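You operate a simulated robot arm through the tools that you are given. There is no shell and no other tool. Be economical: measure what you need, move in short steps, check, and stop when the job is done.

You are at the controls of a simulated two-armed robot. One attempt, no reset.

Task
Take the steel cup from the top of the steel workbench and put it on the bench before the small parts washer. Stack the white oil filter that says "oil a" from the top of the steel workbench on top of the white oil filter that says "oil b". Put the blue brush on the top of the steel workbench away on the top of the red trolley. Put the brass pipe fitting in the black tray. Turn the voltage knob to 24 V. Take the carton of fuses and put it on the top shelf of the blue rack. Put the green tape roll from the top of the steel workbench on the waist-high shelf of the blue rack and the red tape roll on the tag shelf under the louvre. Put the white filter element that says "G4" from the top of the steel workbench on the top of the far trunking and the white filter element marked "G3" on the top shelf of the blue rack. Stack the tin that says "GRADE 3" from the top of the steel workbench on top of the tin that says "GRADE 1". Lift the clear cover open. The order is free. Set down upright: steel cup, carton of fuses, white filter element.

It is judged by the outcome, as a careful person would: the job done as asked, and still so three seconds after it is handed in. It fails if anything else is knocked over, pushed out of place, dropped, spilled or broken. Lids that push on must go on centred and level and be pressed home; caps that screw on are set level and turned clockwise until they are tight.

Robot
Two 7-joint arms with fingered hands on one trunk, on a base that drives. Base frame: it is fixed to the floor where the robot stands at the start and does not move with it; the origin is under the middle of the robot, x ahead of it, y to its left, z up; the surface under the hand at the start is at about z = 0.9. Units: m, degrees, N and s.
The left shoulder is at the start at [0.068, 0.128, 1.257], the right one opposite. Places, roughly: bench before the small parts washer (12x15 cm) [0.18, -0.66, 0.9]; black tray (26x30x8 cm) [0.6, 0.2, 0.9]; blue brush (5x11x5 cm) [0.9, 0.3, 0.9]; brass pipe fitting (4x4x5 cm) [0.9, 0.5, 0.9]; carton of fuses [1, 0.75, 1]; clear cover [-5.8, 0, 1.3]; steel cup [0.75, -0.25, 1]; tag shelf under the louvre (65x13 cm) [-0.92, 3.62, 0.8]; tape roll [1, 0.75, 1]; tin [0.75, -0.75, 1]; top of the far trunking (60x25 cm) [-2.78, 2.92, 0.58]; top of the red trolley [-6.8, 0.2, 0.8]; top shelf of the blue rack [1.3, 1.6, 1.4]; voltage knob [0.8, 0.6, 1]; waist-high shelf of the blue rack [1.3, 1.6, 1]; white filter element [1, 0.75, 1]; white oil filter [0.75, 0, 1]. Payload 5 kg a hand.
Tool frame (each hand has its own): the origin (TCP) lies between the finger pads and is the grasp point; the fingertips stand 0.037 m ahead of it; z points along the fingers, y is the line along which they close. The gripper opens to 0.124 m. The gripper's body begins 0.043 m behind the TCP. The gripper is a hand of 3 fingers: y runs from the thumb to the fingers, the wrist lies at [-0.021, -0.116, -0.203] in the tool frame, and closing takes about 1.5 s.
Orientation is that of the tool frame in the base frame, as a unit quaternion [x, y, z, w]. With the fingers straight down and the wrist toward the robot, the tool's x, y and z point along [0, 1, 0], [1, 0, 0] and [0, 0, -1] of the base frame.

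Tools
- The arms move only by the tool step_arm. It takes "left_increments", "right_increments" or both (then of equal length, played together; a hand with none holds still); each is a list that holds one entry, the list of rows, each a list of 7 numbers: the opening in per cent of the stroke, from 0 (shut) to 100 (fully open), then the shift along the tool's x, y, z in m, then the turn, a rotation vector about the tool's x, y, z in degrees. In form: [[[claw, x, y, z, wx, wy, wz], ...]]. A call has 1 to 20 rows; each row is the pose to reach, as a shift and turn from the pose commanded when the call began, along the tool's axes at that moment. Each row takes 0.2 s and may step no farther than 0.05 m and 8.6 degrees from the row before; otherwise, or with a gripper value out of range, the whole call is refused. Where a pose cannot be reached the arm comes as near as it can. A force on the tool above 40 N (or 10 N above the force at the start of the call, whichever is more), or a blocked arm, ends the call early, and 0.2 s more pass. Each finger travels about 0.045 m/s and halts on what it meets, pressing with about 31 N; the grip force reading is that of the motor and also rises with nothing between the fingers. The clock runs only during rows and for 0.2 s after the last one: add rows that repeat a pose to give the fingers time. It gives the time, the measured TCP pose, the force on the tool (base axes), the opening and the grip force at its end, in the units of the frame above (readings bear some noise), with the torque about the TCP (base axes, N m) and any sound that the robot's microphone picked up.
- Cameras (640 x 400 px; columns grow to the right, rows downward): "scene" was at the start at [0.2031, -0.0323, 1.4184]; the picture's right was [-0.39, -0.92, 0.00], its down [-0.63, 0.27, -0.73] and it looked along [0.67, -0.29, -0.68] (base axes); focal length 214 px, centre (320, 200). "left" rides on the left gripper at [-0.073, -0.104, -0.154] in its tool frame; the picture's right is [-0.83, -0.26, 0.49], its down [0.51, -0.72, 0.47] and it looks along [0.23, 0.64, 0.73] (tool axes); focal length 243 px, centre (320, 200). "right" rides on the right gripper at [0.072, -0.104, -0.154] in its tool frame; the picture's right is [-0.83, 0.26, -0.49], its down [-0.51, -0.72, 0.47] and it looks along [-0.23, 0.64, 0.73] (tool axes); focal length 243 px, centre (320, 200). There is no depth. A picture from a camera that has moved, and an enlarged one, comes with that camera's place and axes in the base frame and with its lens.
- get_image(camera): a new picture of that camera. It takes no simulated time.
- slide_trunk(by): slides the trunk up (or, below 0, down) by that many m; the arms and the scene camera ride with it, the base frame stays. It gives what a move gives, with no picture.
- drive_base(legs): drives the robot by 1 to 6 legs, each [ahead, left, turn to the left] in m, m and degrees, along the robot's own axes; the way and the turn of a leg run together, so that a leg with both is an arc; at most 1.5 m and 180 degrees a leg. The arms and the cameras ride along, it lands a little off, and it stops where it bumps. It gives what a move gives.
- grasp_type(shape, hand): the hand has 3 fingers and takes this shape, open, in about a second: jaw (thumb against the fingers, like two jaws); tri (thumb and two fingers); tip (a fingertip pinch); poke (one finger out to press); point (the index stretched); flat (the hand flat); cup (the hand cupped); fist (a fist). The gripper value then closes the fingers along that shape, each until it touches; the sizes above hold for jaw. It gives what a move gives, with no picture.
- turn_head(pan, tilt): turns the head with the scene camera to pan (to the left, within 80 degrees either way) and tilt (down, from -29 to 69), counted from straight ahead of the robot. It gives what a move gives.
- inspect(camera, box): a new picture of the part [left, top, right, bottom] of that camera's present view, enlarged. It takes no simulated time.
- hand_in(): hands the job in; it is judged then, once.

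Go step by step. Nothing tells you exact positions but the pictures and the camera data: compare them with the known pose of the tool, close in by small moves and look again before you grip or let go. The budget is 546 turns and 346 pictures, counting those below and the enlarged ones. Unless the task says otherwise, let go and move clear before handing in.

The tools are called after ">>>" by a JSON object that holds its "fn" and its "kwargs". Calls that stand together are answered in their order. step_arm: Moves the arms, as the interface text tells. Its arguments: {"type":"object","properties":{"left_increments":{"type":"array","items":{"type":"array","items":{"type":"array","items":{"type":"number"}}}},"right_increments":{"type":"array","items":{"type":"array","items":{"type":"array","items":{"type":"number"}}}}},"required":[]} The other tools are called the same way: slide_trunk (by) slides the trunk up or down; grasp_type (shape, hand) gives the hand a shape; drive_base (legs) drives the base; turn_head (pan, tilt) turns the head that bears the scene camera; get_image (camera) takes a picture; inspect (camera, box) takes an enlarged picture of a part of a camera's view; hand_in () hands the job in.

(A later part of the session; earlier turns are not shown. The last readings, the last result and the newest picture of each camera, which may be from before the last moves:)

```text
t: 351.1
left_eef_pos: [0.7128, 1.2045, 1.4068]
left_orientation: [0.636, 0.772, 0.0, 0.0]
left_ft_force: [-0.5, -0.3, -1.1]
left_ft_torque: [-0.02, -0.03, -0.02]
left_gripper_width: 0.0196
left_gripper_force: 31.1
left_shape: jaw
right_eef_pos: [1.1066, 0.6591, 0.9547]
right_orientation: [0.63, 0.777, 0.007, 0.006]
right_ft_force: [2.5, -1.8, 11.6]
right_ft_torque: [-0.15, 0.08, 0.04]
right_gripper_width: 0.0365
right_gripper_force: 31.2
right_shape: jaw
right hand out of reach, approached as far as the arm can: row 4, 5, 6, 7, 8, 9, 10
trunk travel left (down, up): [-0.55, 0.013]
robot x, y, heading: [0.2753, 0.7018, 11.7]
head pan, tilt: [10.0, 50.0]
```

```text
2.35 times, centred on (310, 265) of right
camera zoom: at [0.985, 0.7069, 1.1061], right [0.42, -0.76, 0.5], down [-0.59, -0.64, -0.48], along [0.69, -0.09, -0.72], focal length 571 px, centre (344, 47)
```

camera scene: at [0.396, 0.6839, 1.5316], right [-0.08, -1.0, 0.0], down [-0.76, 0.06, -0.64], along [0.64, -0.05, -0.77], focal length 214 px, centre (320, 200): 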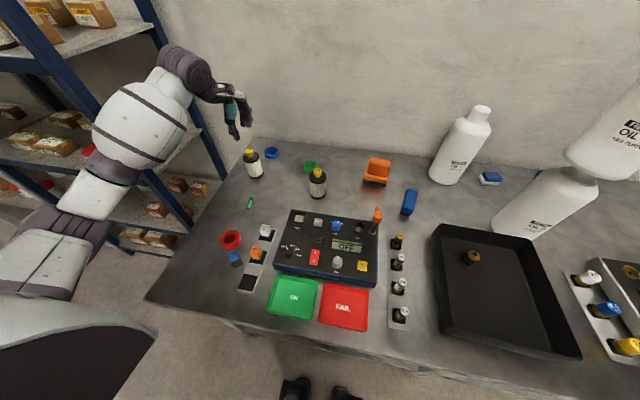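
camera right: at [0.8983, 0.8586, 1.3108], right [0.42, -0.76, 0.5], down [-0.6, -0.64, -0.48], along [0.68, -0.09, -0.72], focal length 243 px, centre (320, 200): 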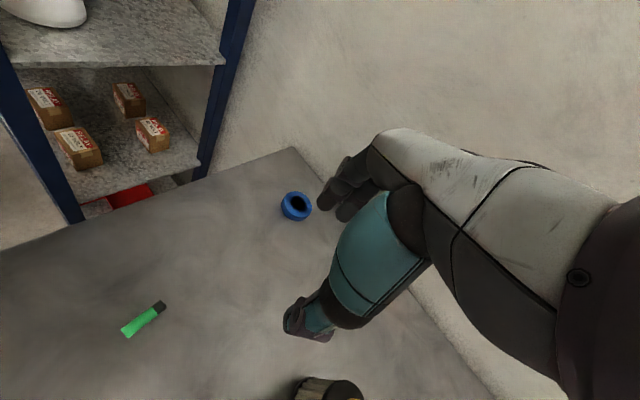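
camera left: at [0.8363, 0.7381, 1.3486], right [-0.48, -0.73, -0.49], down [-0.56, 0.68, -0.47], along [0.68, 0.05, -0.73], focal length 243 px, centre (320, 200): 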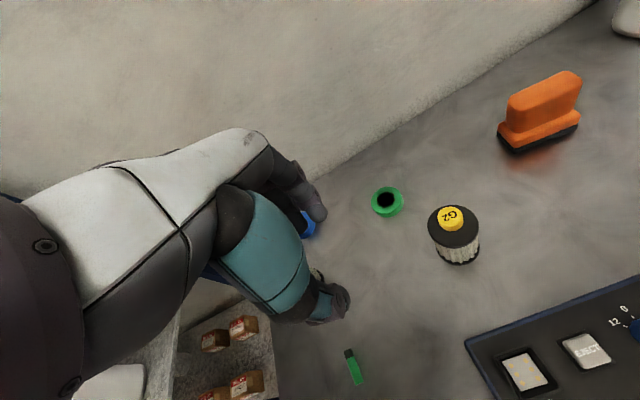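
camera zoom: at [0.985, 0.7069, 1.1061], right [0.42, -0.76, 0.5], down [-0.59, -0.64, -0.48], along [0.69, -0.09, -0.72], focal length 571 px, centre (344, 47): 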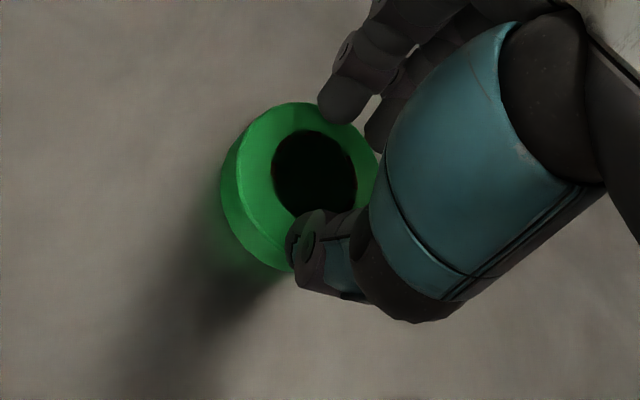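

Grip is off-centre and the arm is at its limit; open, lower the trunk, recentre and regrip.

>>> {"fn": "step_arm", "kwargs": {"right_increments": [[[40, 0, 0, 0, 0, 0, 0], [75, 0, 0, 0, 0, 0, 0], [75, 0, 0, -0.03, 0, 0, 0], [75, 0, 0, -0.07, 0, 0, 0], [75, 0.0116, -0.0139, -0.09, 0, 0, 0]]]}}

>>> {"fn": "slide_trunk", "kwargs": {"by": -0.08}}

>>> {"fn": "inspect", "kwargs": {"camera": "right", "box": [180, 180, 400, 350]}}

```text
t: 352.3
left_eef_pos: [0.7139, 1.2033, 1.4054]
left_orientation: [0.635, 0.772, -0.001, 0.0]
left_ft_force: [-0.1, -0.5, -1.8]
left_ft_torque: [0.03, 0.01, 0.0]
left_gripper_width: 0.0194
left_gripper_force: 31.1
left_shape: jaw
right_eef_pos: [1.0855, 0.6676, 1.0433]
right_orientation: [0.63, 0.776, 0.006, 0.004]
right_ft_force: [0.4, -0.1, -0.1]
right_ft_torque: [0.0, 0.0, 0.01]
right_gripper_width: 0.0925
right_gripper_force: 0.0
right_shape: jaw
trunk travel left (down, up): [-0.55, 0.013]
robot x, y, heading: [0.2751, 0.7036, 12.0]
head pan, tilt: [10.0, 50.0]
```

```text
t: 353.4
left_eef_pos: [0.7137, 1.205, 1.3272]
left_orientation: [0.635, 0.773, 0.0, 0.0]
left_ft_force: [-0.3, 0.4, -2.1]
left_ft_torque: [0.0, 0.03, 0.02]
left_gripper_width: 0.0192
left_gripper_force: 31.0
left_shape: jaw
right_eef_pos: [1.0889, 0.6661, 0.9625]
right_orientation: [0.63, 0.777, 0.006, 0.005]
right_ft_force: [0.7, 0.0, 0.0]
right_ft_torque: [0.0, 0.01, -0.03]
right_gripper_width: 0.0928
right_gripper_force: 0.1
right_shape: jaw
trunk travel left (down, up): [-0.47, 0.093]
robot x, y, heading: [0.279, 0.6994, 12.0]
head pan, tilt: [10.0, 50.0]
```

```text
2.35 times, centred on (290, 265) of right
camera zoom: at [0.9673, 0.7147, 1.114], right [0.42, -0.76, 0.5], down [-0.59, -0.64, -0.48], along [0.69, -0.09, -0.72], focal length 571 px, centre (391, 47)
```

zoom: 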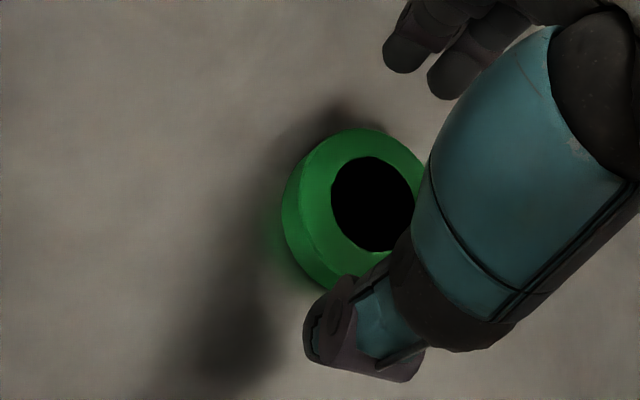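

>>> {"fn": "step_arm", "kwargs": {"right_increments": [[[75, -0.006, -0.009, 0.0, 0, 0, 0], [75, -0.006, -0.009, 0.012, 0, 0, 0], [75, -0.006, -0.009, 0.019, 0, 0, 0], [40, -0.006, -0.009, 0.019, 0, 0, 0], [0, -0.006, -0.009, 0.019, 0, 0, 0], [0, -0.006, -0.009, 0.019, 0, 0, 0], [0, -0.006, -0.009, 0.019, 0, 0, 0], [0, -0.006, -0.009, 0.019, 0, 0, 0]]]}}

>>> {"fn": "inspect", "kwargs": {"camera": "right", "box": [200, 180, 420, 350]}}

```text
t: 355.2
left_eef_pos: [0.7154, 1.2029, 1.3258]
left_orientation: [0.635, 0.772, 0.0, 0.0]
left_ft_force: [0.0, 0.2, -2.6]
left_ft_torque: [0.0, 0.01, -0.02]
left_gripper_width: 0.0194
left_gripper_force: 31.2
left_shape: jaw
right_eef_pos: [1.0802, 0.6595, 0.9414]
right_orientation: [0.63, 0.777, 0.004, 0.005]
right_ft_force: [-0.2, -0.5, -0.4]
right_ft_torque: [-0.04, 0.02, 0.01]
right_gripper_width: 0.0546
right_gripper_force: 31.1
right_shape: jaw
trunk travel left (down, up): [-0.47, 0.093]
robot x, y, heading: [0.2779, 0.7085, 12.0]
head pan, tilt: [10.0, 50.0]
```

```text
2.35 times, centred on (310, 265) of right
camera zoom: at [0.9606, 0.7073, 1.0932], right [0.42, -0.76, 0.5], down [-0.59, -0.64, -0.48], along [0.68, -0.09, -0.72], focal length 571 px, centre (344, 47)
```

zoom: 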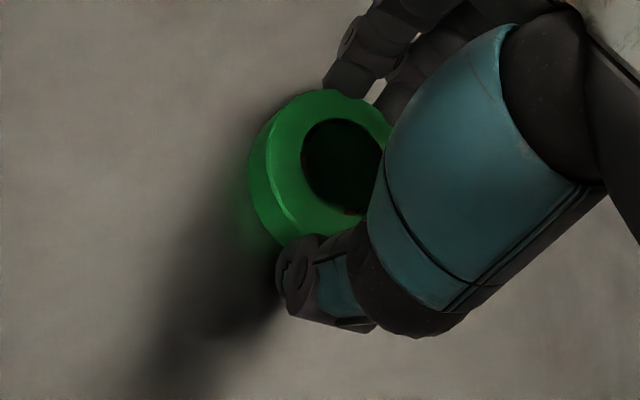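

Green tape gripped. Lift, drive to the rack for the waist-high shelf.

>>> {"fn": "step_arm", "kwargs": {"right_increments": [[[0, 0, 0, -0.04, 0, 0, 0], [0, 0, 0, -0.085, 0, 0, 0], [0, 0, -0.02, -0.125, 0, 0, 0], [0, 0, -0.05, -0.16, 0, 0, 0], [0, 0, -0.085, -0.19, 0, 0, 0], [0, 0, -0.12, -0.22, 0, 0, 0], [0, 0, -0.16, -0.24, 0, 0, 0], [0, 0, -0.2, -0.26, 0, 0, 0], [0, 0, -0.23, -0.28, 0, 0, 0]]]}}

>>> {"fn": "drive_base", "kwargs": {"legs": [[-0.2, 0, 0], [0, 0, -12], [0, 1.08, 0], [0.33, 0, 0]]}}

>>> {"fn": "turn_head", "kwargs": {"pan": -10, "tilt": 35}}

>>> {"fn": "get_image", "kwargs": {"camera": "scene"}}

```text
t: 357.2
left_eef_pos: [0.7134, 1.2038, 1.3283]
left_orientation: [0.635, 0.773, 0.001, 0.0]
left_ft_force: [-0.1, -0.1, -1.4]
left_ft_torque: [0.01, -0.05, 0.04]
left_gripper_width: 0.0193
left_gripper_force: 30.6
left_shape: jaw
right_eef_pos: [0.8479, 0.6081, 1.219]
right_orientation: [0.63, 0.776, 0.006, 0.004]
right_ft_force: [0.1, 1.2, -0.3]
right_ft_torque: [0.0, -0.03, -0.01]
right_gripper_width: 0.0547
right_gripper_force: 31.1
right_shape: jaw
trunk travel left (down, up): [-0.47, 0.093]
robot x, y, heading: [0.2784, 0.701, 12.0]
head pan, tilt: [10.0, 50.0]
```

```text
t: 370.7
left_eef_pos: [0.9401, 2.1349, 1.3271]
left_orientation: [0.712, 0.703, 0.001, -0.001]
left_ft_force: [-0.8, 0.2, -1.7]
left_ft_torque: [0.01, -0.02, 0.0]
left_gripper_width: 0.0193
left_gripper_force: 30.9
left_shape: jaw
right_eef_pos: [0.9525, 1.5237, 1.2201]
right_orientation: [0.706, 0.708, 0.006, 0.005]
right_ft_force: [0.0, -0.2, -1.2]
right_ft_torque: [0.0, -0.06, -0.01]
right_gripper_width: 0.0548
right_gripper_force: 30.8
right_shape: jaw
trunk travel left (down, up): [-0.47, 0.093]
robot x, y, heading: [0.4153, 1.7303, 0.3]
head pan, tilt: [10.0, 50.0]
```

```text
t: 371.5
left_eef_pos: [0.9445, 2.1345, 1.3264]
left_orientation: [0.711, 0.703, 0.0, -0.002]
left_ft_force: [0.8, -0.1, -1.6]
left_ft_torque: [0.01, -0.01, 0.0]
left_gripper_width: 0.0193
left_gripper_force: 31.1
left_shape: jaw
right_eef_pos: [0.9555, 1.5249, 1.2192]
right_orientation: [0.707, 0.708, 0.006, 0.005]
right_ft_force: [-0.9, 0.1, -0.7]
right_ft_torque: [0.0, 0.0, 0.0]
right_gripper_width: 0.0547
right_gripper_force: 31.0
right_shape: jaw
trunk travel left (down, up): [-0.47, 0.093]
robot x, y, heading: [0.4117, 1.7318, 0.1]
head pan, tilt: [-10.0, 35.0]
```

```text
81 pictures are left
camera scene: at [0.6164, 1.718, 1.4544], right [-0.17, -0.99, 0.0], down [-0.57, 0.1, -0.82], along [0.81, -0.14, -0.57], focal length 214 px, centre (320, 200)
```

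scene: 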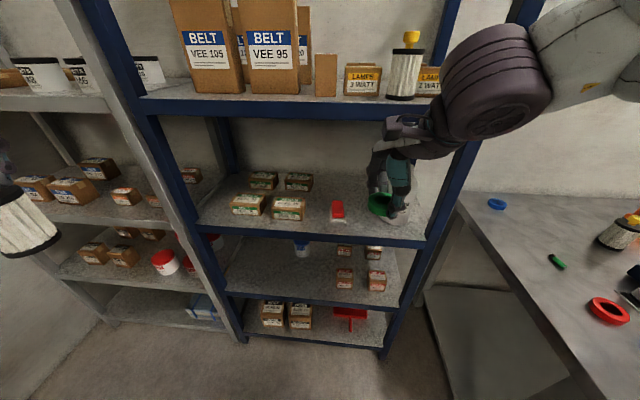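

Lower in front of the shelf, then move in.

>>> {"fn": "step_arm", "kwargs": {"right_increments": [[[0, 0, 0, 0.045, 0, 0, 0], [0, -0.01, 0, 0.09, 0, 0, 0], [0, -0.02, 0, 0.135, 0, 0, 0], [0, -0.035, 0, 0.18, 0, 0, 0], [0, -0.035, 0.0, 0.2, 0, 0, 0], [0, -0.035, 0.045, 0.2, 0, 0, 0], [0, -0.035, 0.09, 0.2, 0, 0, 0], [0, -0.035, 0.135, 0.2, 0, 0, 0], [0, -0.035, 0.18, 0.2, 0, 0, 0], [0, -0.035, 0.21, 0.2, 0, 0, 0]]]}}

>>> {"fn": "get_image", "kwargs": {"camera": "right"}}

```text
t: 373.7
left_eef_pos: [0.9448, 2.1352, 1.3261]
left_orientation: [0.712, 0.702, -0.001, -0.001]
left_ft_force: [-0.3, 0.0, -2.4]
left_ft_torque: [0.0, 0.01, 0.01]
left_gripper_width: 0.0195
left_gripper_force: 31.0
left_shape: jaw
right_eef_pos: [1.1664, 1.4906, 1.021]
right_orientation: [0.706, 0.708, 0.005, 0.004]
right_ft_force: [0.3, -0.6, -1.1]
right_ft_torque: [0.0, 0.05, -0.03]
right_gripper_width: 0.0548
right_gripper_force: 31.4
right_shape: jaw
trunk travel left (down, up): [-0.47, 0.093]
robot x, y, heading: [0.4114, 1.729, 0.4]
head pan, tilt: [-10.0, 35.0]
```

```text
80 pictures are left
camera right: at [1.0592, 1.5624, 1.1727], right [0.26, -0.83, 0.5], down [-0.71, -0.51, -0.48], along [0.65, -0.23, -0.72], focal length 243 px, centre (320, 200)
```

right: 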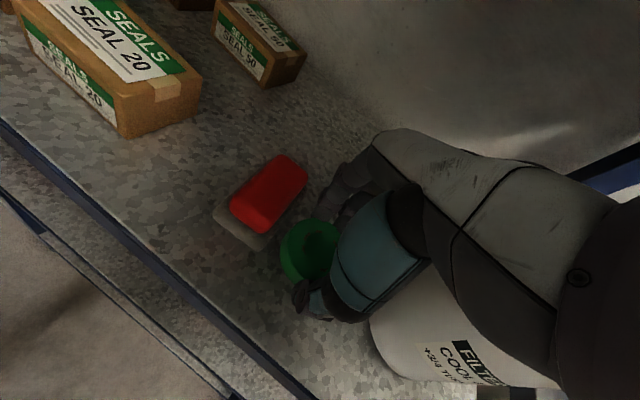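

>>> {"fn": "step_arm", "kwargs": {"right_increments": [[[0, 0.015, -0.01, 0.015, 0, 0, 0], [0, 0.015, -0.01, 0.028, 0, 0, 0], [0, 0.015, -0.01, 0.036, 0, 0, 0], [0, 0.015, -0.01, 0.042, 0, 0, 0]]]}}

```text
t: 374.5
left_eef_pos: [0.9382, 2.1333, 1.3282]
left_orientation: [0.711, 0.703, 0.001, 0.0]
left_ft_force: [1.0, -0.1, -2.0]
left_ft_torque: [-0.02, 0.0, 0.03]
left_gripper_width: 0.0196
left_gripper_force: 30.7
left_shape: jaw
right_eef_pos: [1.16, 1.5058, 0.9995]
right_orientation: [0.706, 0.708, 0.013, 0.009]
right_ft_force: [-10.6, -0.5, 33.9]
right_ft_torque: [-0.09, 0.79, -0.02]
right_gripper_width: 0.0563
right_gripper_force: 30.9
right_shape: jaw
trunk travel left (down, up): [-0.47, 0.093]
robot x, y, heading: [0.4125, 1.7337, 0.0]
head pan, tilt: [-10.0, 35.0]
stopped in row 3 (right hand): the force on the tool passed its limit at 47 N (the readings are from after the stop); the commanded pose is now the measured one
```

>>> {"fn": "step_arm", "kwargs": {"right_increments": [[[0, 0, 0, -0.005, 0, 0, 0], [0, 0, 0, -0.006, 0, 0, 0]]]}}

>>> {"fn": "step_arm", "kwargs": {"right_increments": [[[60, 0, 0, 0, 0, 0, 0], [70, 0, 0, 0, 0, 0, 0], [70, 0, 0, 0, 0, 0, 0], [70, 0, 0, -0.015, 0, 0, 0], [70, 0, 0, -0.035, 0, 0, 0]]]}}

>>> {"fn": "get_image", "kwargs": {"camera": "right"}}

```text
t: 375.1
left_eef_pos: [0.9408, 2.1344, 1.3268]
left_orientation: [0.711, 0.703, 0.0, 0.0]
left_ft_force: [0.6, -0.3, -1.1]
left_ft_torque: [0.02, -0.01, -0.03]
left_gripper_width: 0.0193
left_gripper_force: 31.1
left_shape: jaw
right_eef_pos: [1.1596, 1.5063, 1.0006]
right_orientation: [0.707, 0.707, 0.01, 0.008]
right_ft_force: [-2.5, 0.9, 14.8]
right_ft_torque: [0.01, 0.23, 0.03]
right_gripper_width: 0.0563
right_gripper_force: 31.2
right_shape: jaw
trunk travel left (down, up): [-0.47, 0.093]
robot x, y, heading: [0.4146, 1.7299, 0.5]
head pan, tilt: [-10.0, 35.0]
```

```text
t: 376.3
left_eef_pos: [0.9418, 2.1347, 1.3258]
left_orientation: [0.712, 0.702, -0.001, -0.001]
left_ft_force: [-0.9, -0.6, -1.7]
left_ft_torque: [0.01, -0.01, 0.03]
left_gripper_width: 0.0196
left_gripper_force: 30.8
left_shape: jaw
right_eef_pos: [1.1596, 1.5057, 1.0352]
right_orientation: [0.707, 0.708, 0.008, 0.008]
right_ft_force: [0.2, 0.0, -0.5]
right_ft_torque: [-0.06, 0.02, -0.01]
right_gripper_width: 0.0865
right_gripper_force: 0.0
right_shape: jaw
trunk travel left (down, up): [-0.47, 0.093]
robot x, y, heading: [0.4097, 1.7309, -0.2]
head pan, tilt: [-10.0, 35.0]
```

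```text
79 pictures are left
camera right: at [1.0497, 1.5774, 1.1854], right [0.25, -0.83, 0.5], down [-0.71, -0.51, -0.49], along [0.66, -0.23, -0.72], focal length 243 px, centre (320, 200)
```

right: 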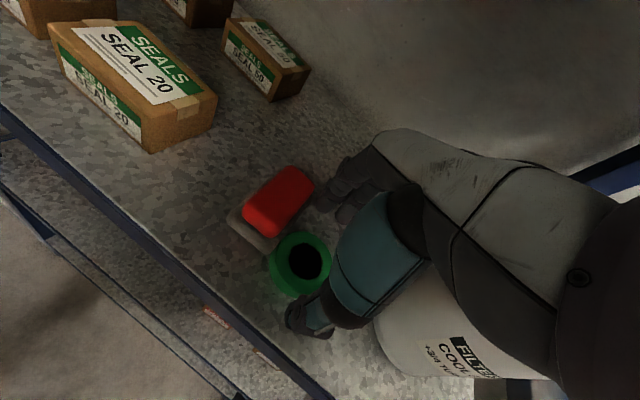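

>>> {"fn": "inspect", "kwargs": {"camera": "right", "box": [210, 150, 370, 340]}}

```text
2.11 times, centred on (290, 245) of right
camera zoom: at [1.0497, 1.5774, 1.1854], right [0.25, -0.83, 0.5], down [-0.71, -0.51, -0.49], along [0.66, -0.23, -0.72], focal length 511 px, centre (383, 105)
```

zoom: 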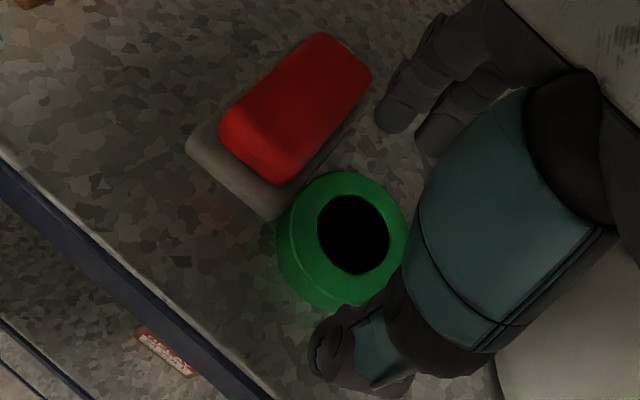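

The tape is right against the sponge pad; regrip and shift it clear by 2 cm.

>>> {"fn": "step_arm", "kwargs": {"right_increments": [[[70, 0, 0, 0.02, 0, 0, 0], [70, 0, 0, 0.033, 0, 0, 0], [40, 0, 0, 0.033, 0, 0, 0], [0, 0, 0, 0.033, 0, 0, 0], [0, 0, 0, 0.033, 0, 0, 0], [0, 0, 0, 0.033, 0, 0, 0], [0, 0, 0, 0.01, 0, 0, 0], [0, -0.012, -0.008, 0.01, 0, 0, 0], [0, -0.025, -0.015, 0.01, 0, 0, 0], [0, -0.025, -0.015, 0.03, 0, 0, 0], [0, -0.025, -0.015, 0.04, 0, 0, 0]]]}}

```text
t: 378.7
left_eef_pos: [0.9403, 2.1342, 1.3281]
left_orientation: [0.711, 0.703, 0.001, 0.001]
left_ft_force: [0.0, 0.2, -1.4]
left_ft_torque: [-0.03, -0.03, -0.02]
left_gripper_width: 0.0194
left_gripper_force: 31.8
left_shape: jaw
right_eef_pos: [1.1451, 1.4811, 0.9996]
right_orientation: [0.707, 0.707, 0.012, 0.01]
right_ft_force: [4.8, -0.7, 17.9]
right_ft_torque: [-0.07, -0.05, -0.05]
right_gripper_width: 0.0555
right_gripper_force: 31.2
right_shape: jaw
trunk travel left (down, up): [-0.47, 0.093]
robot x, y, heading: [0.4071, 1.7306, 0.4]
head pan, tilt: [-10.0, 35.0]
```

>>> {"fn": "step_arm", "kwargs": {"right_increments": [[[0, 0, 0, -0.004, 0, 0, 0], [60, 0, 0, -0.004, 0, 0, 0], [70, 0, 0, -0.004, 0, 0, 0], [70, 0, 0, -0.004, 0, 0, 0], [70, 0, 0, -0.03, 0, 0, 0], [70, 0, 0, -0.055, 0, 0, 0], [70, 0, -0.03, -0.06, 0, 0, 0], [70, 0, -0.075, -0.06, 0, 0, 0], [70, 0, -0.12, -0.06, 0, 0, 0], [70, 0, -0.165, -0.06, 0, 0, 0], [70, 0, -0.21, -0.08, 0, 0, 0], [70, 0, -0.21, -0.12, 0, 0, 0], [70, 0, -0.21, -0.16, 0, 0, 0]]]}}

>>> {"fn": "get_image", "kwargs": {"camera": "scene"}}

```text
t: 381.5
left_eef_pos: [0.9413, 2.1339, 1.3274]
left_orientation: [0.71, 0.704, 0.001, 0.0]
left_ft_force: [0.1, 0.4, -1.3]
left_ft_torque: [0.0, 0.0, -0.01]
left_gripper_width: 0.0195
left_gripper_force: 31.0
left_shape: jaw
right_eef_pos: [0.9348, 1.4782, 1.1529]
right_orientation: [0.707, 0.707, 0.009, 0.008]
right_ft_force: [-1.0, -0.4, -0.1]
right_ft_torque: [0.02, -0.05, -0.02]
right_gripper_width: 0.0869
right_gripper_force: 0.0
right_shape: jaw
right hand out of reach, approached as far as the arm can: row 11, 12, 13
trunk travel left (down, up): [-0.47, 0.093]
robot x, y, heading: [0.4097, 1.731, -0.1]
head pan, tilt: [-10.0, 35.0]
```

```text
77 pictures are left
camera scene: at [0.6133, 1.7182, 1.455], right [-0.17, -0.99, 0.0], down [-0.56, 0.1, -0.82], along [0.81, -0.14, -0.57], focal length 214 px, centre (320, 200)
```

scene: 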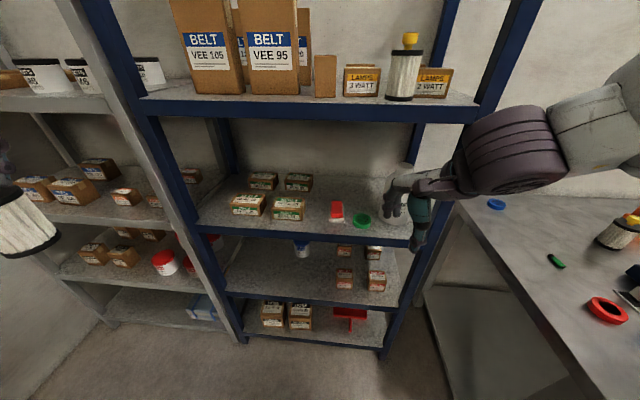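

Green tape done. Now recover the blue module with the right hand: drive to a suitable pose.

>>> {"fn": "step_arm", "kwargs": {"right_increments": [[[70, 0, -0.03, -0.03, 0, 0, 0], [70, 0, -0.06, -0.06, 0, 0, 0], [60, 0, -0.08, -0.08, 0, 0, 0]]]}}

>>> {"fn": "drive_base", "kwargs": {"legs": [[-0.21, 0, 0], [0, -0.28, 0], [0, 0, -30]]}}

>>> {"fn": "get_image", "kwargs": {"camera": "right"}}

```text
t: 382.3
left_eef_pos: [0.9428, 2.1339, 1.3261]
left_orientation: [0.711, 0.703, 0.0, -0.001]
left_ft_force: [-0.2, -0.6, -1.4]
left_ft_torque: [0.0, -0.01, -0.01]
left_gripper_width: 0.0194
left_gripper_force: 31.0
left_shape: jaw
right_eef_pos: [0.8947, 1.4675, 1.253]
right_orientation: [0.707, 0.708, 0.008, 0.007]
right_ft_force: [0.5, -0.1, 0.0]
right_ft_torque: [0.0, -0.03, -0.01]
right_gripper_width: 0.0748
right_gripper_force: 0.0
right_shape: jaw
right hand out of reach, approached as far as the arm can: row 1, 2, 3
trunk travel left (down, up): [-0.47, 0.093]
robot x, y, heading: [0.4086, 1.7317, -0.3]
head pan, tilt: [-10.0, 35.0]
```

```text
t: 388.1
left_eef_pos: [0.8654, 1.532, 1.3249]
left_orientation: [0.868, 0.496, 0.0, -0.001]
left_ft_force: [-0.3, -0.2, -1.6]
left_ft_torque: [0.0, -0.01, 0.02]
left_gripper_width: 0.0192
left_gripper_force: 31.5
left_shape: jaw
right_eef_pos: [0.4918, 0.9776, 1.2519]
right_orientation: [0.865, 0.502, 0.006, 0.009]
right_ft_force: [1.0, 0.3, -0.3]
right_ft_torque: [0.01, -0.01, 0.0]
right_gripper_width: 0.0749
right_gripper_force: 0.1
right_shape: jaw
trunk travel left (down, up): [-0.47, 0.093]
robot x, y, heading: [0.2042, 1.4491, -29.8]
head pan, tilt: [-10.0, 35.0]
```

```text
76 pictures are left
camera right: at [0.4327, 1.0934, 1.4027], right [-0.19, -0.85, 0.5], down [-0.87, -0.09, -0.49], along [0.46, -0.53, -0.72], focal length 243 px, centre (320, 200)
```

right: 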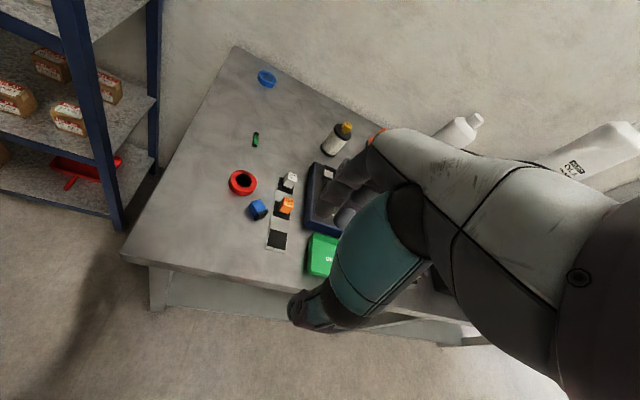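

>>> {"fn": "inspect", "kwargs": {"camera": "right", "box": [220, 160, 310, 255]}}

```text
4.21 times, centred on (265, 208) of right
camera zoom: at [0.4327, 1.0934, 1.4027], right [-0.19, -0.85, 0.5], down [-0.87, -0.09, -0.49], along [0.46, -0.53, -0.72], focal length 1022 px, centre (552, 168)
```

zoom: 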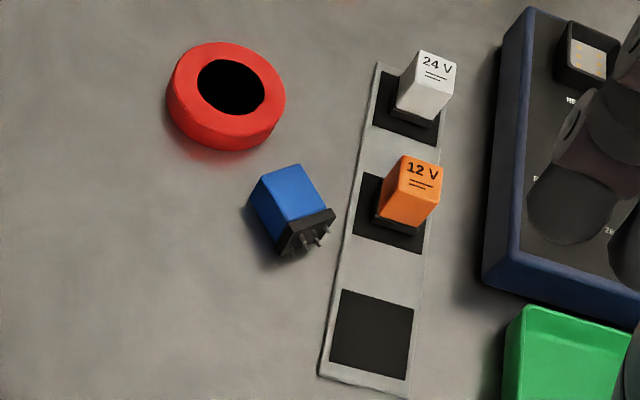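

>>> {"fn": "step_arm", "kwargs": {"right_increments": [[[50, 0.01, 0.045, 0, 1.2, 0, 4], [50, 0.02, 0.09, 0.0, 1.2, 0, 8], [50, 0.03, 0.135, 0.0, 1.2, 0, 12], [45, 0.04, 0.18, 0.02, 1.2, 0, 16], [45, 0.049, 0.214, 0.05, 1.2, 0, 21], [45, 0.049, 0.214, 0.09, 1.2, 0, 21], [45, 0.049, 0.214, 0.13, 1.2, 0, 21], [45, 0.049, 0.214, 0.17, 1.2, 0, 21], [45, 0.049, 0.214, 0.2, 1.2, 0, 21]]]}}

>>> {"fn": "inspect", "kwargs": {"camera": "right", "box": [190, 190, 390, 350]}}

```text
refused: row 4 steps farther than a row can; nothing moved
```

```text
2.50 times, centred on (290, 270) of right
camera zoom: at [0.4327, 1.0934, 1.4027], right [-0.19, -0.85, 0.5], down [-0.87, -0.09, -0.49], along [0.46, -0.53, -0.72], focal length 606 px, centre (395, 25)
```

zoom: 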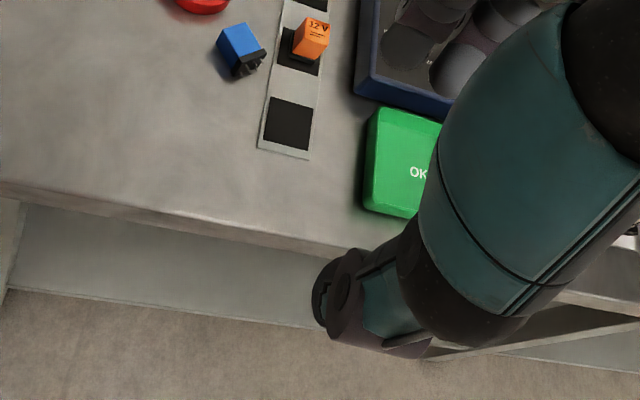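

>>> {"fn": "step_arm", "kwargs": {"right_increments": [[[50, 0.01, 0.045, 0, 1.2, 0, 4], [50, 0.02, 0.09, 0.0, 1.2, 0, 8], [50, 0.03, 0.135, 0.0, 1.2, 0, 12], [45, 0.04, 0.175, 0.01, 1.2, 0, 16], [45, 0.049, 0.214, 0.03, 1.2, 0, 21], [45, 0.049, 0.214, 0.07, 1.2, 0, 21], [45, 0.049, 0.214, 0.11, 1.2, 0, 21], [45, 0.049, 0.214, 0.15, 1.2, 0, 21], [45, 0.049, 0.214, 0.19, 1.2, 0, 21]]]}}

>>> {"fn": "inspect", "kwargs": {"camera": "right", "box": [190, 190, 390, 350]}}

```text
t: 390.1
left_eef_pos: [0.8671, 1.5304, 1.3259]
left_orientation: [0.868, 0.496, -0.001, -0.002]
left_ft_force: [0.0, -1.2, -1.7]
left_ft_torque: [-0.02, 0.03, 0.0]
left_gripper_width: 0.0192
left_gripper_force: 30.8
left_shape: jaw
right_eef_pos: [0.7065, 0.91, 1.0638]
right_orientation: [0.942, 0.335, 0.003, 0.0]
right_ft_force: [0.7, 0.1, -0.4]
right_ft_torque: [0.01, 0.0, -0.01]
right_gripper_width: 0.056
right_gripper_force: 0.2
right_shape: jaw
trunk travel left (down, up): [-0.47, 0.093]
robot x, y, heading: [0.2026, 1.4455, -29.4]
head pan, tilt: [-10.0, 35.0]
```

```text
2.50 times, centred on (290, 270) of right
camera zoom: at [0.6955, 1.0352, 1.2183], right [-0.48, -0.73, 0.49], down [-0.85, 0.24, -0.47], along [0.23, -0.64, -0.73], focal length 606 px, centre (395, 25)
```

zoom: 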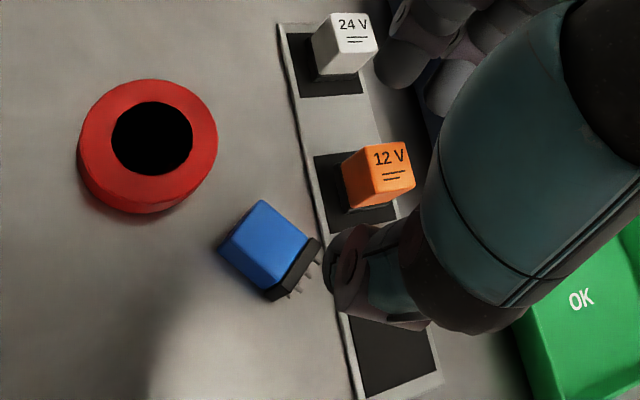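

>>> {"fn": "step_arm", "kwargs": {"right_increments": [[[45, 0, -0.005, 0.02, 0, 0, 5], [45, 0, -0.009, 0.05, 0, 0, 10], [45, 0, -0.009, 0.085, 0, 0, 10], [45, 0, -0.009, 0.108, 0, 0, 10], [45, 0, -0.009, 0.117, 0, 0, 10], [20, 0, -0.009, 0.117, 0, 0, 10], [0, 0, -0.009, 0.117, 0, 0, 10], [0, 0, -0.009, 0.117, 0, 0, 10], [0, 0, -0.009, 0.117, 0, 0, 10]]]}}

>>> {"fn": "step_arm", "kwargs": {"right_increments": [[[0, 0, 0, -0.04, 0, 0, 0], [0, 0, 0, -0.08, 0, 0, 0], [0, 0, 0, -0.12, 0, 0, 0], [0, 0, 0, -0.16, 0, 0, 0], [0, 0, 0, -0.2, 0, 0, 0]]]}}

>>> {"fn": "inspect", "kwargs": {"camera": "right", "box": [220, 180, 420, 340]}}

```text
t: 392.1
left_eef_pos: [0.8651, 1.5314, 1.3264]
left_orientation: [0.868, 0.496, 0.0, -0.001]
left_ft_force: [0.6, 0.3, -0.1]
left_ft_torque: [0.02, -0.01, 0.0]
left_gripper_width: 0.0194
left_gripper_force: 30.5
left_shape: jaw
right_eef_pos: [0.6994, 0.9206, 0.9498]
right_orientation: [0.968, 0.252, 0.003, -0.001]
right_ft_force: [0.0, 0.4, 0.0]
right_ft_torque: [0.03, -0.01, -0.01]
right_gripper_width: 0.021
right_gripper_force: 30.9
right_shape: jaw
trunk travel left (down, up): [-0.47, 0.093]
robot x, y, heading: [0.2001, 1.4468, -29.9]
head pan, tilt: [-10.0, 35.0]
```

```text
t: 393.3
left_eef_pos: [0.8633, 1.5331, 1.3283]
left_orientation: [0.868, 0.496, 0.0, 0.001]
left_ft_force: [-0.4, 0.1, -2.5]
left_ft_torque: [0.02, -0.03, 0.01]
left_gripper_width: 0.0194
left_gripper_force: 31.0
left_shape: jaw
right_eef_pos: [0.6968, 0.9213, 1.1512]
right_orientation: [0.968, 0.252, 0.002, -0.001]
right_ft_force: [0.5, 0.6, -0.6]
right_ft_torque: [-0.04, 0.02, 0.0]
right_gripper_width: 0.0211
right_gripper_force: 30.7
right_shape: jaw
trunk travel left (down, up): [-0.47, 0.093]
robot x, y, heading: [0.201, 1.454, -29.7]
head pan, tilt: [-10.0, 35.0]
```

```text
2.50 times, centred on (320, 260) of right
camera zoom: at [0.7073, 1.046, 1.305], right [-0.6, -0.64, 0.49], down [-0.79, 0.38, -0.47], along [0.11, -0.67, -0.73], focal length 606 px, centre (320, 50)
```

zoom: 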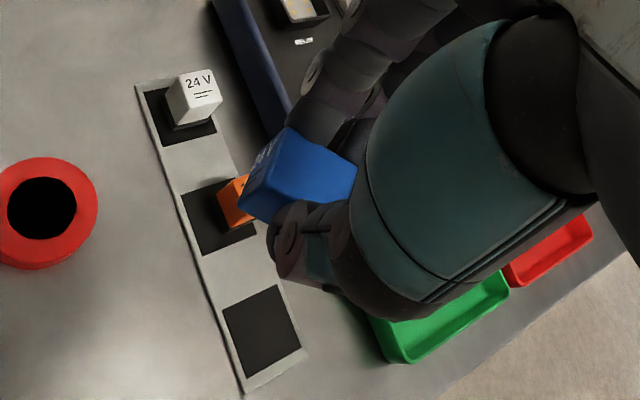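

Module held. Drive to the placing pose.

>>> {"fn": "drive_base", "kwargs": {"legs": [[0.049, -0.49, 0], [0, 0, 43]]}}

>>> {"fn": "step_arm", "kwargs": {"right_increments": [[[0, 0, 0, 0, 0, 7.5, 0], [0, 0, 0, 0, 0, 15, 0], [0, 0, 0, 0, 0, 22.5, 0], [0, 0, 0, 0, 0, 30, 0], [0, 0, 0, 0, 0, 37.5, 0], [0, 0, 0, 0, 0, 45, 0], [0, 0, 0, 0, 0, 52.5, 0], [0, 0, 0, 0, 0, 60, 0], [0, 0, 0, 0, 0, 60, 0]]]}}

>>> {"fn": "turn_head", "kwargs": {"pan": -20, "tilt": 45}}

>>> {"fn": "get_image", "kwargs": {"camera": "scene"}}

```text
t: 400.1
left_eef_pos: [0.4229, 1.5257, 1.3268]
left_orientation: [0.618, 0.786, 0.0, -0.001]
left_ft_force: [-0.5, -0.1, -0.2]
left_ft_torque: [0.0, 0.01, 0.01]
left_gripper_width: 0.0191
left_gripper_force: 30.7
left_shape: jaw
right_eef_pos: [0.7325, 0.9726, 1.1508]
right_orientation: [0.801, 0.599, 0.002, -0.002]
right_ft_force: [-0.2, 0.2, -0.6]
right_ft_torque: [0.03, -0.02, -0.02]
right_gripper_width: 0.0213
right_gripper_force: 30.8
right_shape: jaw
trunk travel left (down, up): [-0.47, 0.093]
robot x, y, heading: [0.0096, 1.0067, 14.5]
head pan, tilt: [-10.0, 35.0]
```

```text
t: 402.1
left_eef_pos: [0.423, 1.5267, 1.3254]
left_orientation: [0.618, 0.786, 0.0, 0.0]
left_ft_force: [-0.6, -0.3, -2.4]
left_ft_torque: [-0.01, 0.03, 0.0]
left_gripper_width: 0.0192
left_gripper_force: 31.4
left_shape: jaw
right_eef_pos: [0.73, 0.9728, 1.1517]
right_orientation: [0.693, 0.517, 0.401, -0.301]
right_ft_force: [0.3, 0.5, -1.2]
right_ft_torque: [-0.03, -0.01, -0.02]
right_gripper_width: 0.0212
right_gripper_force: 31.2
right_shape: jaw
trunk travel left (down, up): [-0.47, 0.093]
robot x, y, heading: [0.0076, 1.0037, 14.6]
head pan, tilt: [-10.0, 35.0]
```

```text
t: 402.8
left_eef_pos: [0.4235, 1.5278, 1.326]
left_orientation: [0.617, 0.787, -0.001, 0.0]
left_ft_force: [-0.1, 0.2, -2.6]
left_ft_torque: [-0.02, 0.02, 0.03]
left_gripper_width: 0.0193
left_gripper_force: 31.0
left_shape: jaw
right_eef_pos: [0.7314, 0.972, 1.1508]
right_orientation: [0.694, 0.516, 0.402, -0.301]
right_ft_force: [0.6, 0.0, -0.2]
right_ft_torque: [-0.02, 0.0, 0.02]
right_gripper_width: 0.0211
right_gripper_force: 30.9
right_shape: jaw
trunk travel left (down, up): [-0.47, 0.093]
robot x, y, heading: [0.0084, 1.0052, 14.5]
head pan, tilt: [-20.0, 45.0]
```

```text
71 pictures are left
camera scene: at [0.2024, 1.0285, 1.4399], right [-0.09, -1.0, 0.0], down [-0.7, 0.07, -0.71], along [0.7, -0.07, -0.71], focal length 214 px, centre (320, 200)
```

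scene: 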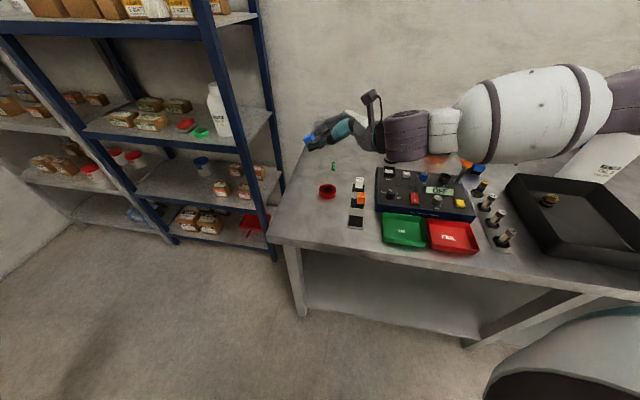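

The module is tilted for standing up. Move over the empty slot.

>>> {"fn": "step_arm", "kwargs": {"right_increments": [[[0, -0.035, -0.0135, -0.0126, 0, 0, 0], [0, -0.07, -0.027, -0.025, 0, 0, 0], [0, -0.105, -0.0406, -0.0377, 0, 0, 0], [0, -0.14, -0.054, -0.05, 0, 0, 0], [0, -0.175, -0.0677, -0.0628, 0, 0, 0], [0, -0.175, -0.0677, -0.0628, 0, 0, 0]]]}}

>>> {"fn": "inspect", "kwargs": {"camera": "scene", "box": [290, 140, 450, 260]}}

```text
t: 404.3
left_eef_pos: [0.4191, 1.5237, 1.3288]
left_orientation: [0.619, 0.786, 0.001, 0.001]
left_ft_force: [0.6, 0.2, -2.0]
left_ft_torque: [0.03, -0.05, -0.01]
left_gripper_width: 0.0192
left_gripper_force: 31.5
left_shape: jaw
right_eef_pos: [0.5711, 0.7747, 0.9523]
right_orientation: [0.761, 0.49, 0.321, -0.278]
right_ft_force: [-8.1, -5.5, 29.0]
right_ft_torque: [0.63, -0.27, 0.19]
right_gripper_width: 0.0212
right_gripper_force: 31.1
right_shape: jaw
right hand out of reach, approached as far as the arm can: row 3, 4, 5
trunk travel left (down, up): [-0.47, 0.093]
robot x, y, heading: [0.008, 0.9992, 14.4]
head pan, tilt: [-20.0, 45.0]
stopped in row 6 (right hand): the force on the tool passed its limit at 97 N (the readings are from after the stop); the commanded pose is now the measured one
```

```text
3.33 times, centred on (370, 200) of scene
camera zoom: at [0.1953, 1.0261, 1.4414], right [-0.1, -1.0, 0.0], down [-0.7, 0.07, -0.71], along [0.71, -0.07, -0.7], focal length 715 px, centre (153, 200)
```

zoom: 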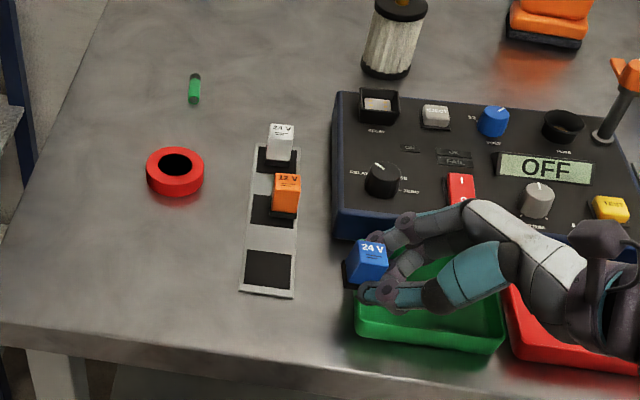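

The arm hit its limit and sagged onto the green tray. Lift, then back the robot off for a better reach.

>>> {"fn": "step_arm", "kwargs": {"right_increments": [[[0, 0.03, -0.004, -0.025, 0, 0, 0], [0, 0.06, -0.009, -0.05, 0, 0, 0], [0, 0.09, -0.013, -0.075, 0, 0, 0]]]}}

>>> {"fn": "drive_base", "kwargs": {"legs": [[-0.12, 0.06, 0]]}}

>>> {"fn": "inspect", "kwargs": {"camera": "scene", "box": [290, 120, 450, 240]}}

```text
t: 405.1
left_eef_pos: [0.4272, 1.5276, 1.3251]
left_orientation: [0.618, 0.786, -0.002, 0.0]
left_ft_force: [0.0, 0.0, -2.8]
left_ft_torque: [-0.01, 0.02, 0.02]
left_gripper_width: 0.0191
left_gripper_force: 30.9
left_shape: jaw
right_eef_pos: [0.5817, 0.7746, 1.0613]
right_orientation: [0.763, 0.49, 0.314, -0.281]
right_ft_force: [-0.2, -0.3, -0.2]
right_ft_torque: [0.02, 0.0, -0.01]
right_gripper_width: 0.0202
right_gripper_force: 30.9
right_shape: jaw
right hand out of reach, approached as far as the arm can: row 3
trunk travel left (down, up): [-0.47, 0.093]
robot x, y, heading: [0.0075, 1.0041, 14.3]
head pan, tilt: [-20.0, 45.0]
```

```text
t: 406.4
left_eef_pos: [0.2961, 1.5514, 1.3257]
left_orientation: [0.619, 0.785, -0.002, -0.003]
left_ft_force: [-0.1, 0.6, -2.2]
left_ft_torque: [0.0, 0.06, 0.01]
left_gripper_width: 0.0191
left_gripper_force: 31.0
left_shape: jaw
right_eef_pos: [0.4511, 0.7996, 1.0613]
right_orientation: [0.763, 0.49, 0.315, -0.28]
right_ft_force: [0.1, -0.4, -0.2]
right_ft_torque: [0.0, -0.01, 0.02]
right_gripper_width: 0.0207
right_gripper_force: 30.7
right_shape: jaw
trunk travel left (down, up): [-0.47, 0.093]
robot x, y, heading: [-0.1225, 1.0356, 14.4]
head pan, tilt: [-20.0, 45.0]
```

```text
3.33 times, centred on (370, 180) of scene
camera zoom: at [0.0739, 1.0548, 1.4393], right [-0.1, -1.0, 0.0], down [-0.71, 0.07, -0.71], along [0.7, -0.07, -0.71], focal length 715 px, centre (153, 267)
```

zoom: 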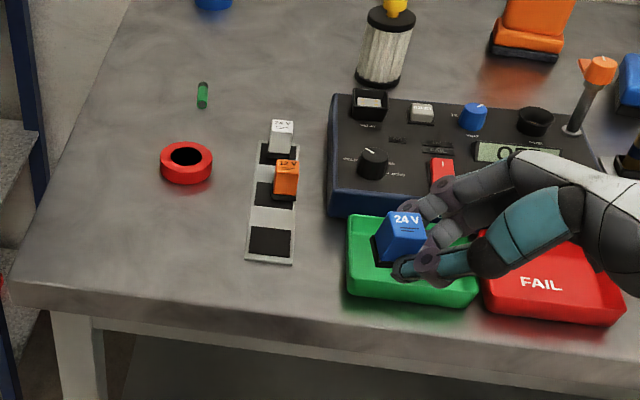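

>>> {"fn": "step_arm", "kwargs": {"right_increments": [[[0, 0.01, 0.0, 0.0, 0, 2, -2], [0, 0.03, 0.03, 0.018, 0.1, 4, -4], [0, 0.048, 0.065, 0.036, 0.1, 6, -6], [0, 0.066, 0.1, 0.055, 0.2, 8, -8], [0, 0.0876, 0.1417, 0.0765, 0.2, 10.1, -8.4], [0, 0.0876, 0.1417, 0.0765, 0.2, 10.1, -8.4]]]}}

>>> {"fn": "inspect", "kwargs": {"camera": "scene", "box": [290, 120, 450, 240]}}

```text
refused: row 5 steps farther than a row can; nothing moved
```

```text
3.33 times, centred on (370, 180) of scene
camera zoom: at [0.0739, 1.0548, 1.4393], right [-0.1, -1.0, 0.0], down [-0.71, 0.07, -0.71], along [0.7, -0.07, -0.71], focal length 715 px, centre (153, 267)
```

zoom: 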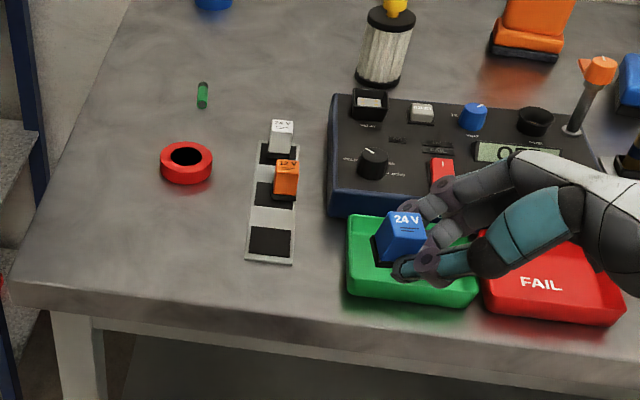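

>>> {"fn": "step_arm", "kwargs": {"right_increments": [[[0, 0.012, 0.01, 0.005, 0, 2, -2], [0, 0.03, 0.035, 0.02, 0.1, 4, -4], [0, 0.046, 0.062, 0.034, 0.1, 6, -6], [0, 0.06, 0.09, 0.048, 0.2, 8, -8], [0, 0.074, 0.117, 0.063, 0.2, 10.1, -8.4], [0, 0.0876, 0.1417, 0.0765, 0.2, 10.1, -8.4]]]}}

>>> {"fn": "inspect", "kwargs": {"camera": "scene", "box": [290, 120, 450, 240]}}

```text
t: 407.9
left_eef_pos: [0.2947, 1.5539, 1.3258]
left_orientation: [0.619, 0.785, -0.001, -0.002]
left_ft_force: [0.0, 1.0, -1.0]
left_ft_torque: [0.02, 0.02, 0.03]
left_gripper_width: 0.0191
left_gripper_force: 30.7
left_shape: jaw
right_eef_pos: [0.6269, 0.8562, 1.0631]
right_orientation: [0.694, 0.518, 0.401, -0.299]
right_ft_force: [0.6, 0.4, -1.7]
right_ft_torque: [-0.02, -0.01, 0.02]
right_gripper_width: 0.0205
right_gripper_force: 30.8
right_shape: jaw
trunk travel left (down, up): [-0.47, 0.093]
robot x, y, heading: [-0.1197, 1.0374, 14.2]
head pan, tilt: [-20.0, 45.0]
```

```text
3.33 times, centred on (370, 180) of scene
camera zoom: at [0.0726, 1.056, 1.4396], right [-0.1, -1.0, 0.0], down [-0.7, 0.07, -0.71], along [0.7, -0.07, -0.71], focal length 715 px, centre (153, 267)
```

zoom: 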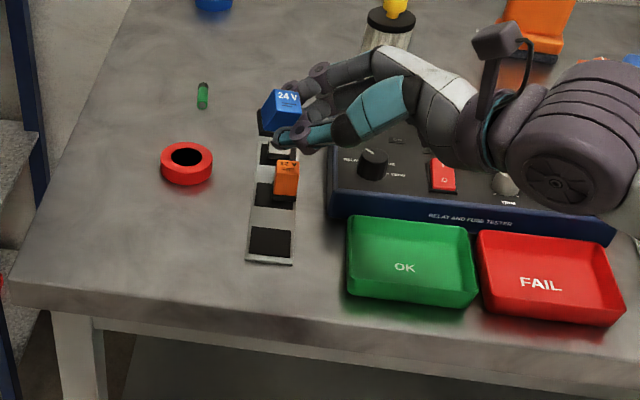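

The pose is right above the slot. Lower carefully.

>>> {"fn": "step_arm", "kwargs": {"right_increments": [[[0, -0.035, 0, 0.02, 0, 0, 0], [0, -0.07, 0, 0.04, 0, 0, 0], [0, -0.095, 0, 0.055, 0, 0, 0], [0, -0.103, 0, 0.0595, 0, 0, 0]]]}}

>>> {"fn": "inspect", "kwargs": {"camera": "scene", "box": [310, 140, 430, 230]}}

```text
t: 408.9
left_eef_pos: [0.2907, 1.5548, 1.3246]
left_orientation: [0.619, 0.786, -0.001, 0.001]
left_ft_force: [0.7, -0.7, -2.1]
left_ft_torque: [-0.04, -0.01, 0.01]
left_gripper_width: 0.0191
left_gripper_force: 31.0
left_shape: jaw
right_eef_pos: [0.6248, 0.8581, 0.9478]
right_orientation: [0.692, 0.521, 0.402, -0.298]
right_ft_force: [-6.0, 5.8, 14.0]
right_ft_torque: [-0.81, -0.56, -0.12]
right_gripper_width: 0.0201
right_gripper_force: 30.9
right_shape: jaw
trunk travel left (down, up): [-0.47, 0.093]
robot x, y, heading: [-0.1256, 1.038, 14.6]
head pan, tilt: [-20.0, 45.0]
```

```text
4.44 times, centred on (370, 185) of scene
camera zoom: at [0.0679, 1.0574, 1.4406], right [-0.1, -1.0, 0.0], down [-0.7, 0.07, -0.71], along [0.71, -0.07, -0.71], focal length 953 px, centre (98, 267)
```

zoom: 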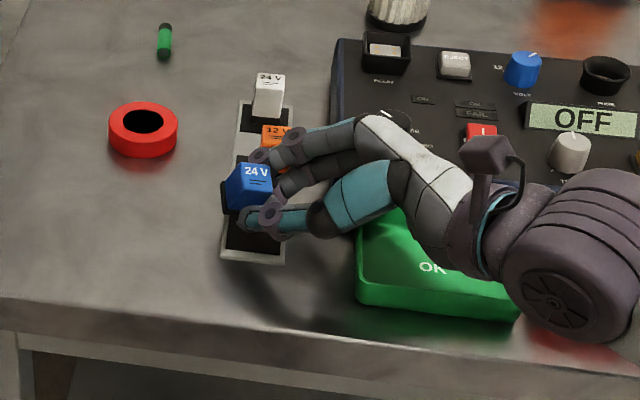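

>>> {"fn": "step_arm", "kwargs": {"right_increments": [[[0, 0.013, 0, -0.0075, 0, 0, 0], [0, 0.004, -0.0114, -0.023, 0, 0, 0], [0, -0.005, -0.0114, -0.0178, 0, 0, 0], [0, -0.0135, -0.0114, -0.0129, 0, 0, 0]]]}}

>>> {"fn": "inspect", "kwargs": {"camera": "scene", "box": [310, 140, 430, 230]}}

```text
t: 409.9
left_eef_pos: [0.2938, 1.553, 1.3268]
left_orientation: [0.619, 0.785, -0.001, 0.0]
left_ft_force: [0.4, -0.5, -1.4]
left_ft_torque: [0.03, -0.03, -0.01]
left_gripper_width: 0.0191
left_gripper_force: 30.8
left_shape: jaw
right_eef_pos: [0.609, 0.8423, 0.9379]
right_orientation: [0.694, 0.519, 0.401, -0.298]
right_ft_force: [0.3, 0.4, 1.5]
right_ft_torque: [0.04, -0.03, 0.01]
right_gripper_width: 0.0203
right_gripper_force: 31.3
right_shape: jaw
trunk travel left (down, up): [-0.47, 0.093]
robot x, y, heading: [-0.1218, 1.0346, 14.2]
head pan, tilt: [-20.0, 45.0]
```

```text
4.44 times, centred on (370, 185) of scene
camera zoom: at [0.0711, 1.0554, 1.4399], right [-0.1, -1.0, 0.0], down [-0.7, 0.07, -0.71], along [0.7, -0.07, -0.71], focal length 953 px, centre (98, 267)
```

zoom: 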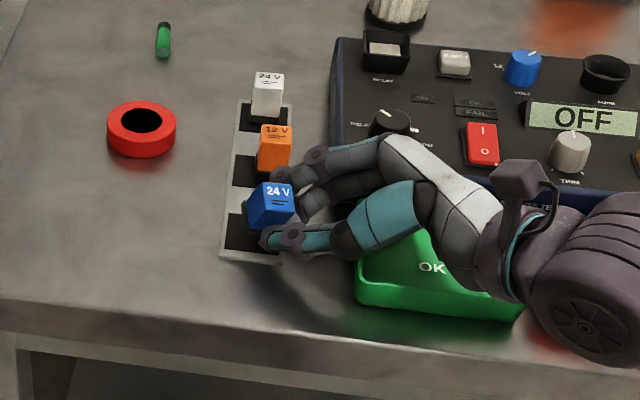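

>>> {"fn": "step_arm", "kwargs": {"right_increments": [[[0, 0.0005, 0.002, 0.007, 0, 0, 0], [0, -0.0035, 0.0034, 0.0095, 0, 0, 0], [0, -0.0065, 0.0034, 0.011, 0, 0, 0]]]}}

```text
t: 410.7
left_eef_pos: [0.2926, 1.552, 1.3259]
left_orientation: [0.619, 0.785, -0.002, -0.002]
left_ft_force: [0.0, 0.0, -1.4]
left_ft_torque: [0.02, 0.03, -0.02]
left_gripper_width: 0.0195
left_gripper_force: 30.8
left_shape: jaw
right_eef_pos: [0.6152, 0.8474, 0.938]
right_orientation: [0.688, 0.52, 0.408, -0.299]
right_ft_force: [-8.2, -1.4, 22.0]
right_ft_torque: [0.23, 0.01, -0.13]
right_gripper_width: 0.0206
right_gripper_force: 31.6
right_shape: jaw
trunk travel left (down, up): [-0.47, 0.093]
robot x, y, heading: [-0.1214, 1.0347, 14.4]
head pan, tilt: [-20.0, 45.0]
stopped in row 3 (right hand): the force on the tool passed its limit at 41 N (the readings are from after the stop); the commanded pose is now the measured one
```

>>> {"fn": "step_arm", "kwargs": {"right_increments": [[[0, 0.002, 0, -0.001, 0, 0, 0], [20, 0.002, 0, -0.001, 0, 0, 0], [26, 0.002, 0, -0.001, 0, 0, 0], [30, 0.002, 0, -0.001, 0, 0, 0]]]}}

>>> {"fn": "inspect", "kwargs": {"camera": "scene", "box": [310, 140, 430, 230]}}

```text
t: 411.7
left_eef_pos: [0.2899, 1.5556, 1.326]
left_orientation: [0.618, 0.786, 0.0, 0.0]
left_ft_force: [-0.1, 0.2, -2.2]
left_ft_torque: [-0.01, 0.05, -0.01]
left_gripper_width: 0.0191
left_gripper_force: 31.2
left_shape: jaw
right_eef_pos: [0.6128, 0.8496, 0.937]
right_orientation: [0.69, 0.519, 0.406, -0.299]
right_ft_force: [-15.4, 8.1, 14.5]
right_ft_torque: [0.41, 0.14, -0.09]
right_gripper_width: 0.0337
right_gripper_force: 0.1
right_shape: jaw
trunk travel left (down, up): [-0.47, 0.093]
robot x, y, heading: [-0.1257, 1.032, 14.2]
head pan, tilt: [-20.0, 45.0]
```

```text
4.44 times, centred on (370, 185) of scene
camera zoom: at [0.0672, 1.0568, 1.4403], right [-0.1, -1.0, 0.0], down [-0.7, 0.07, -0.71], along [0.71, -0.07, -0.71], focal length 953 px, centre (98, 267)
```

zoom: 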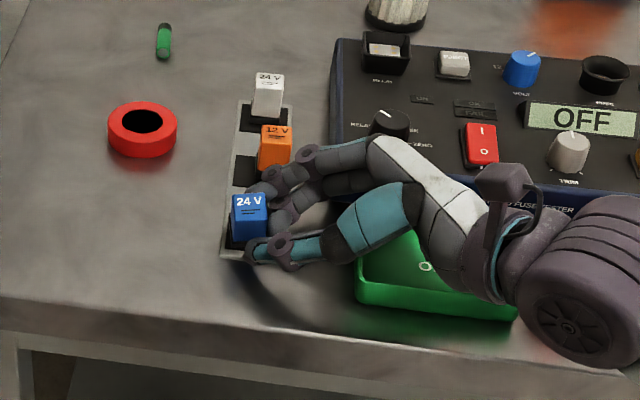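

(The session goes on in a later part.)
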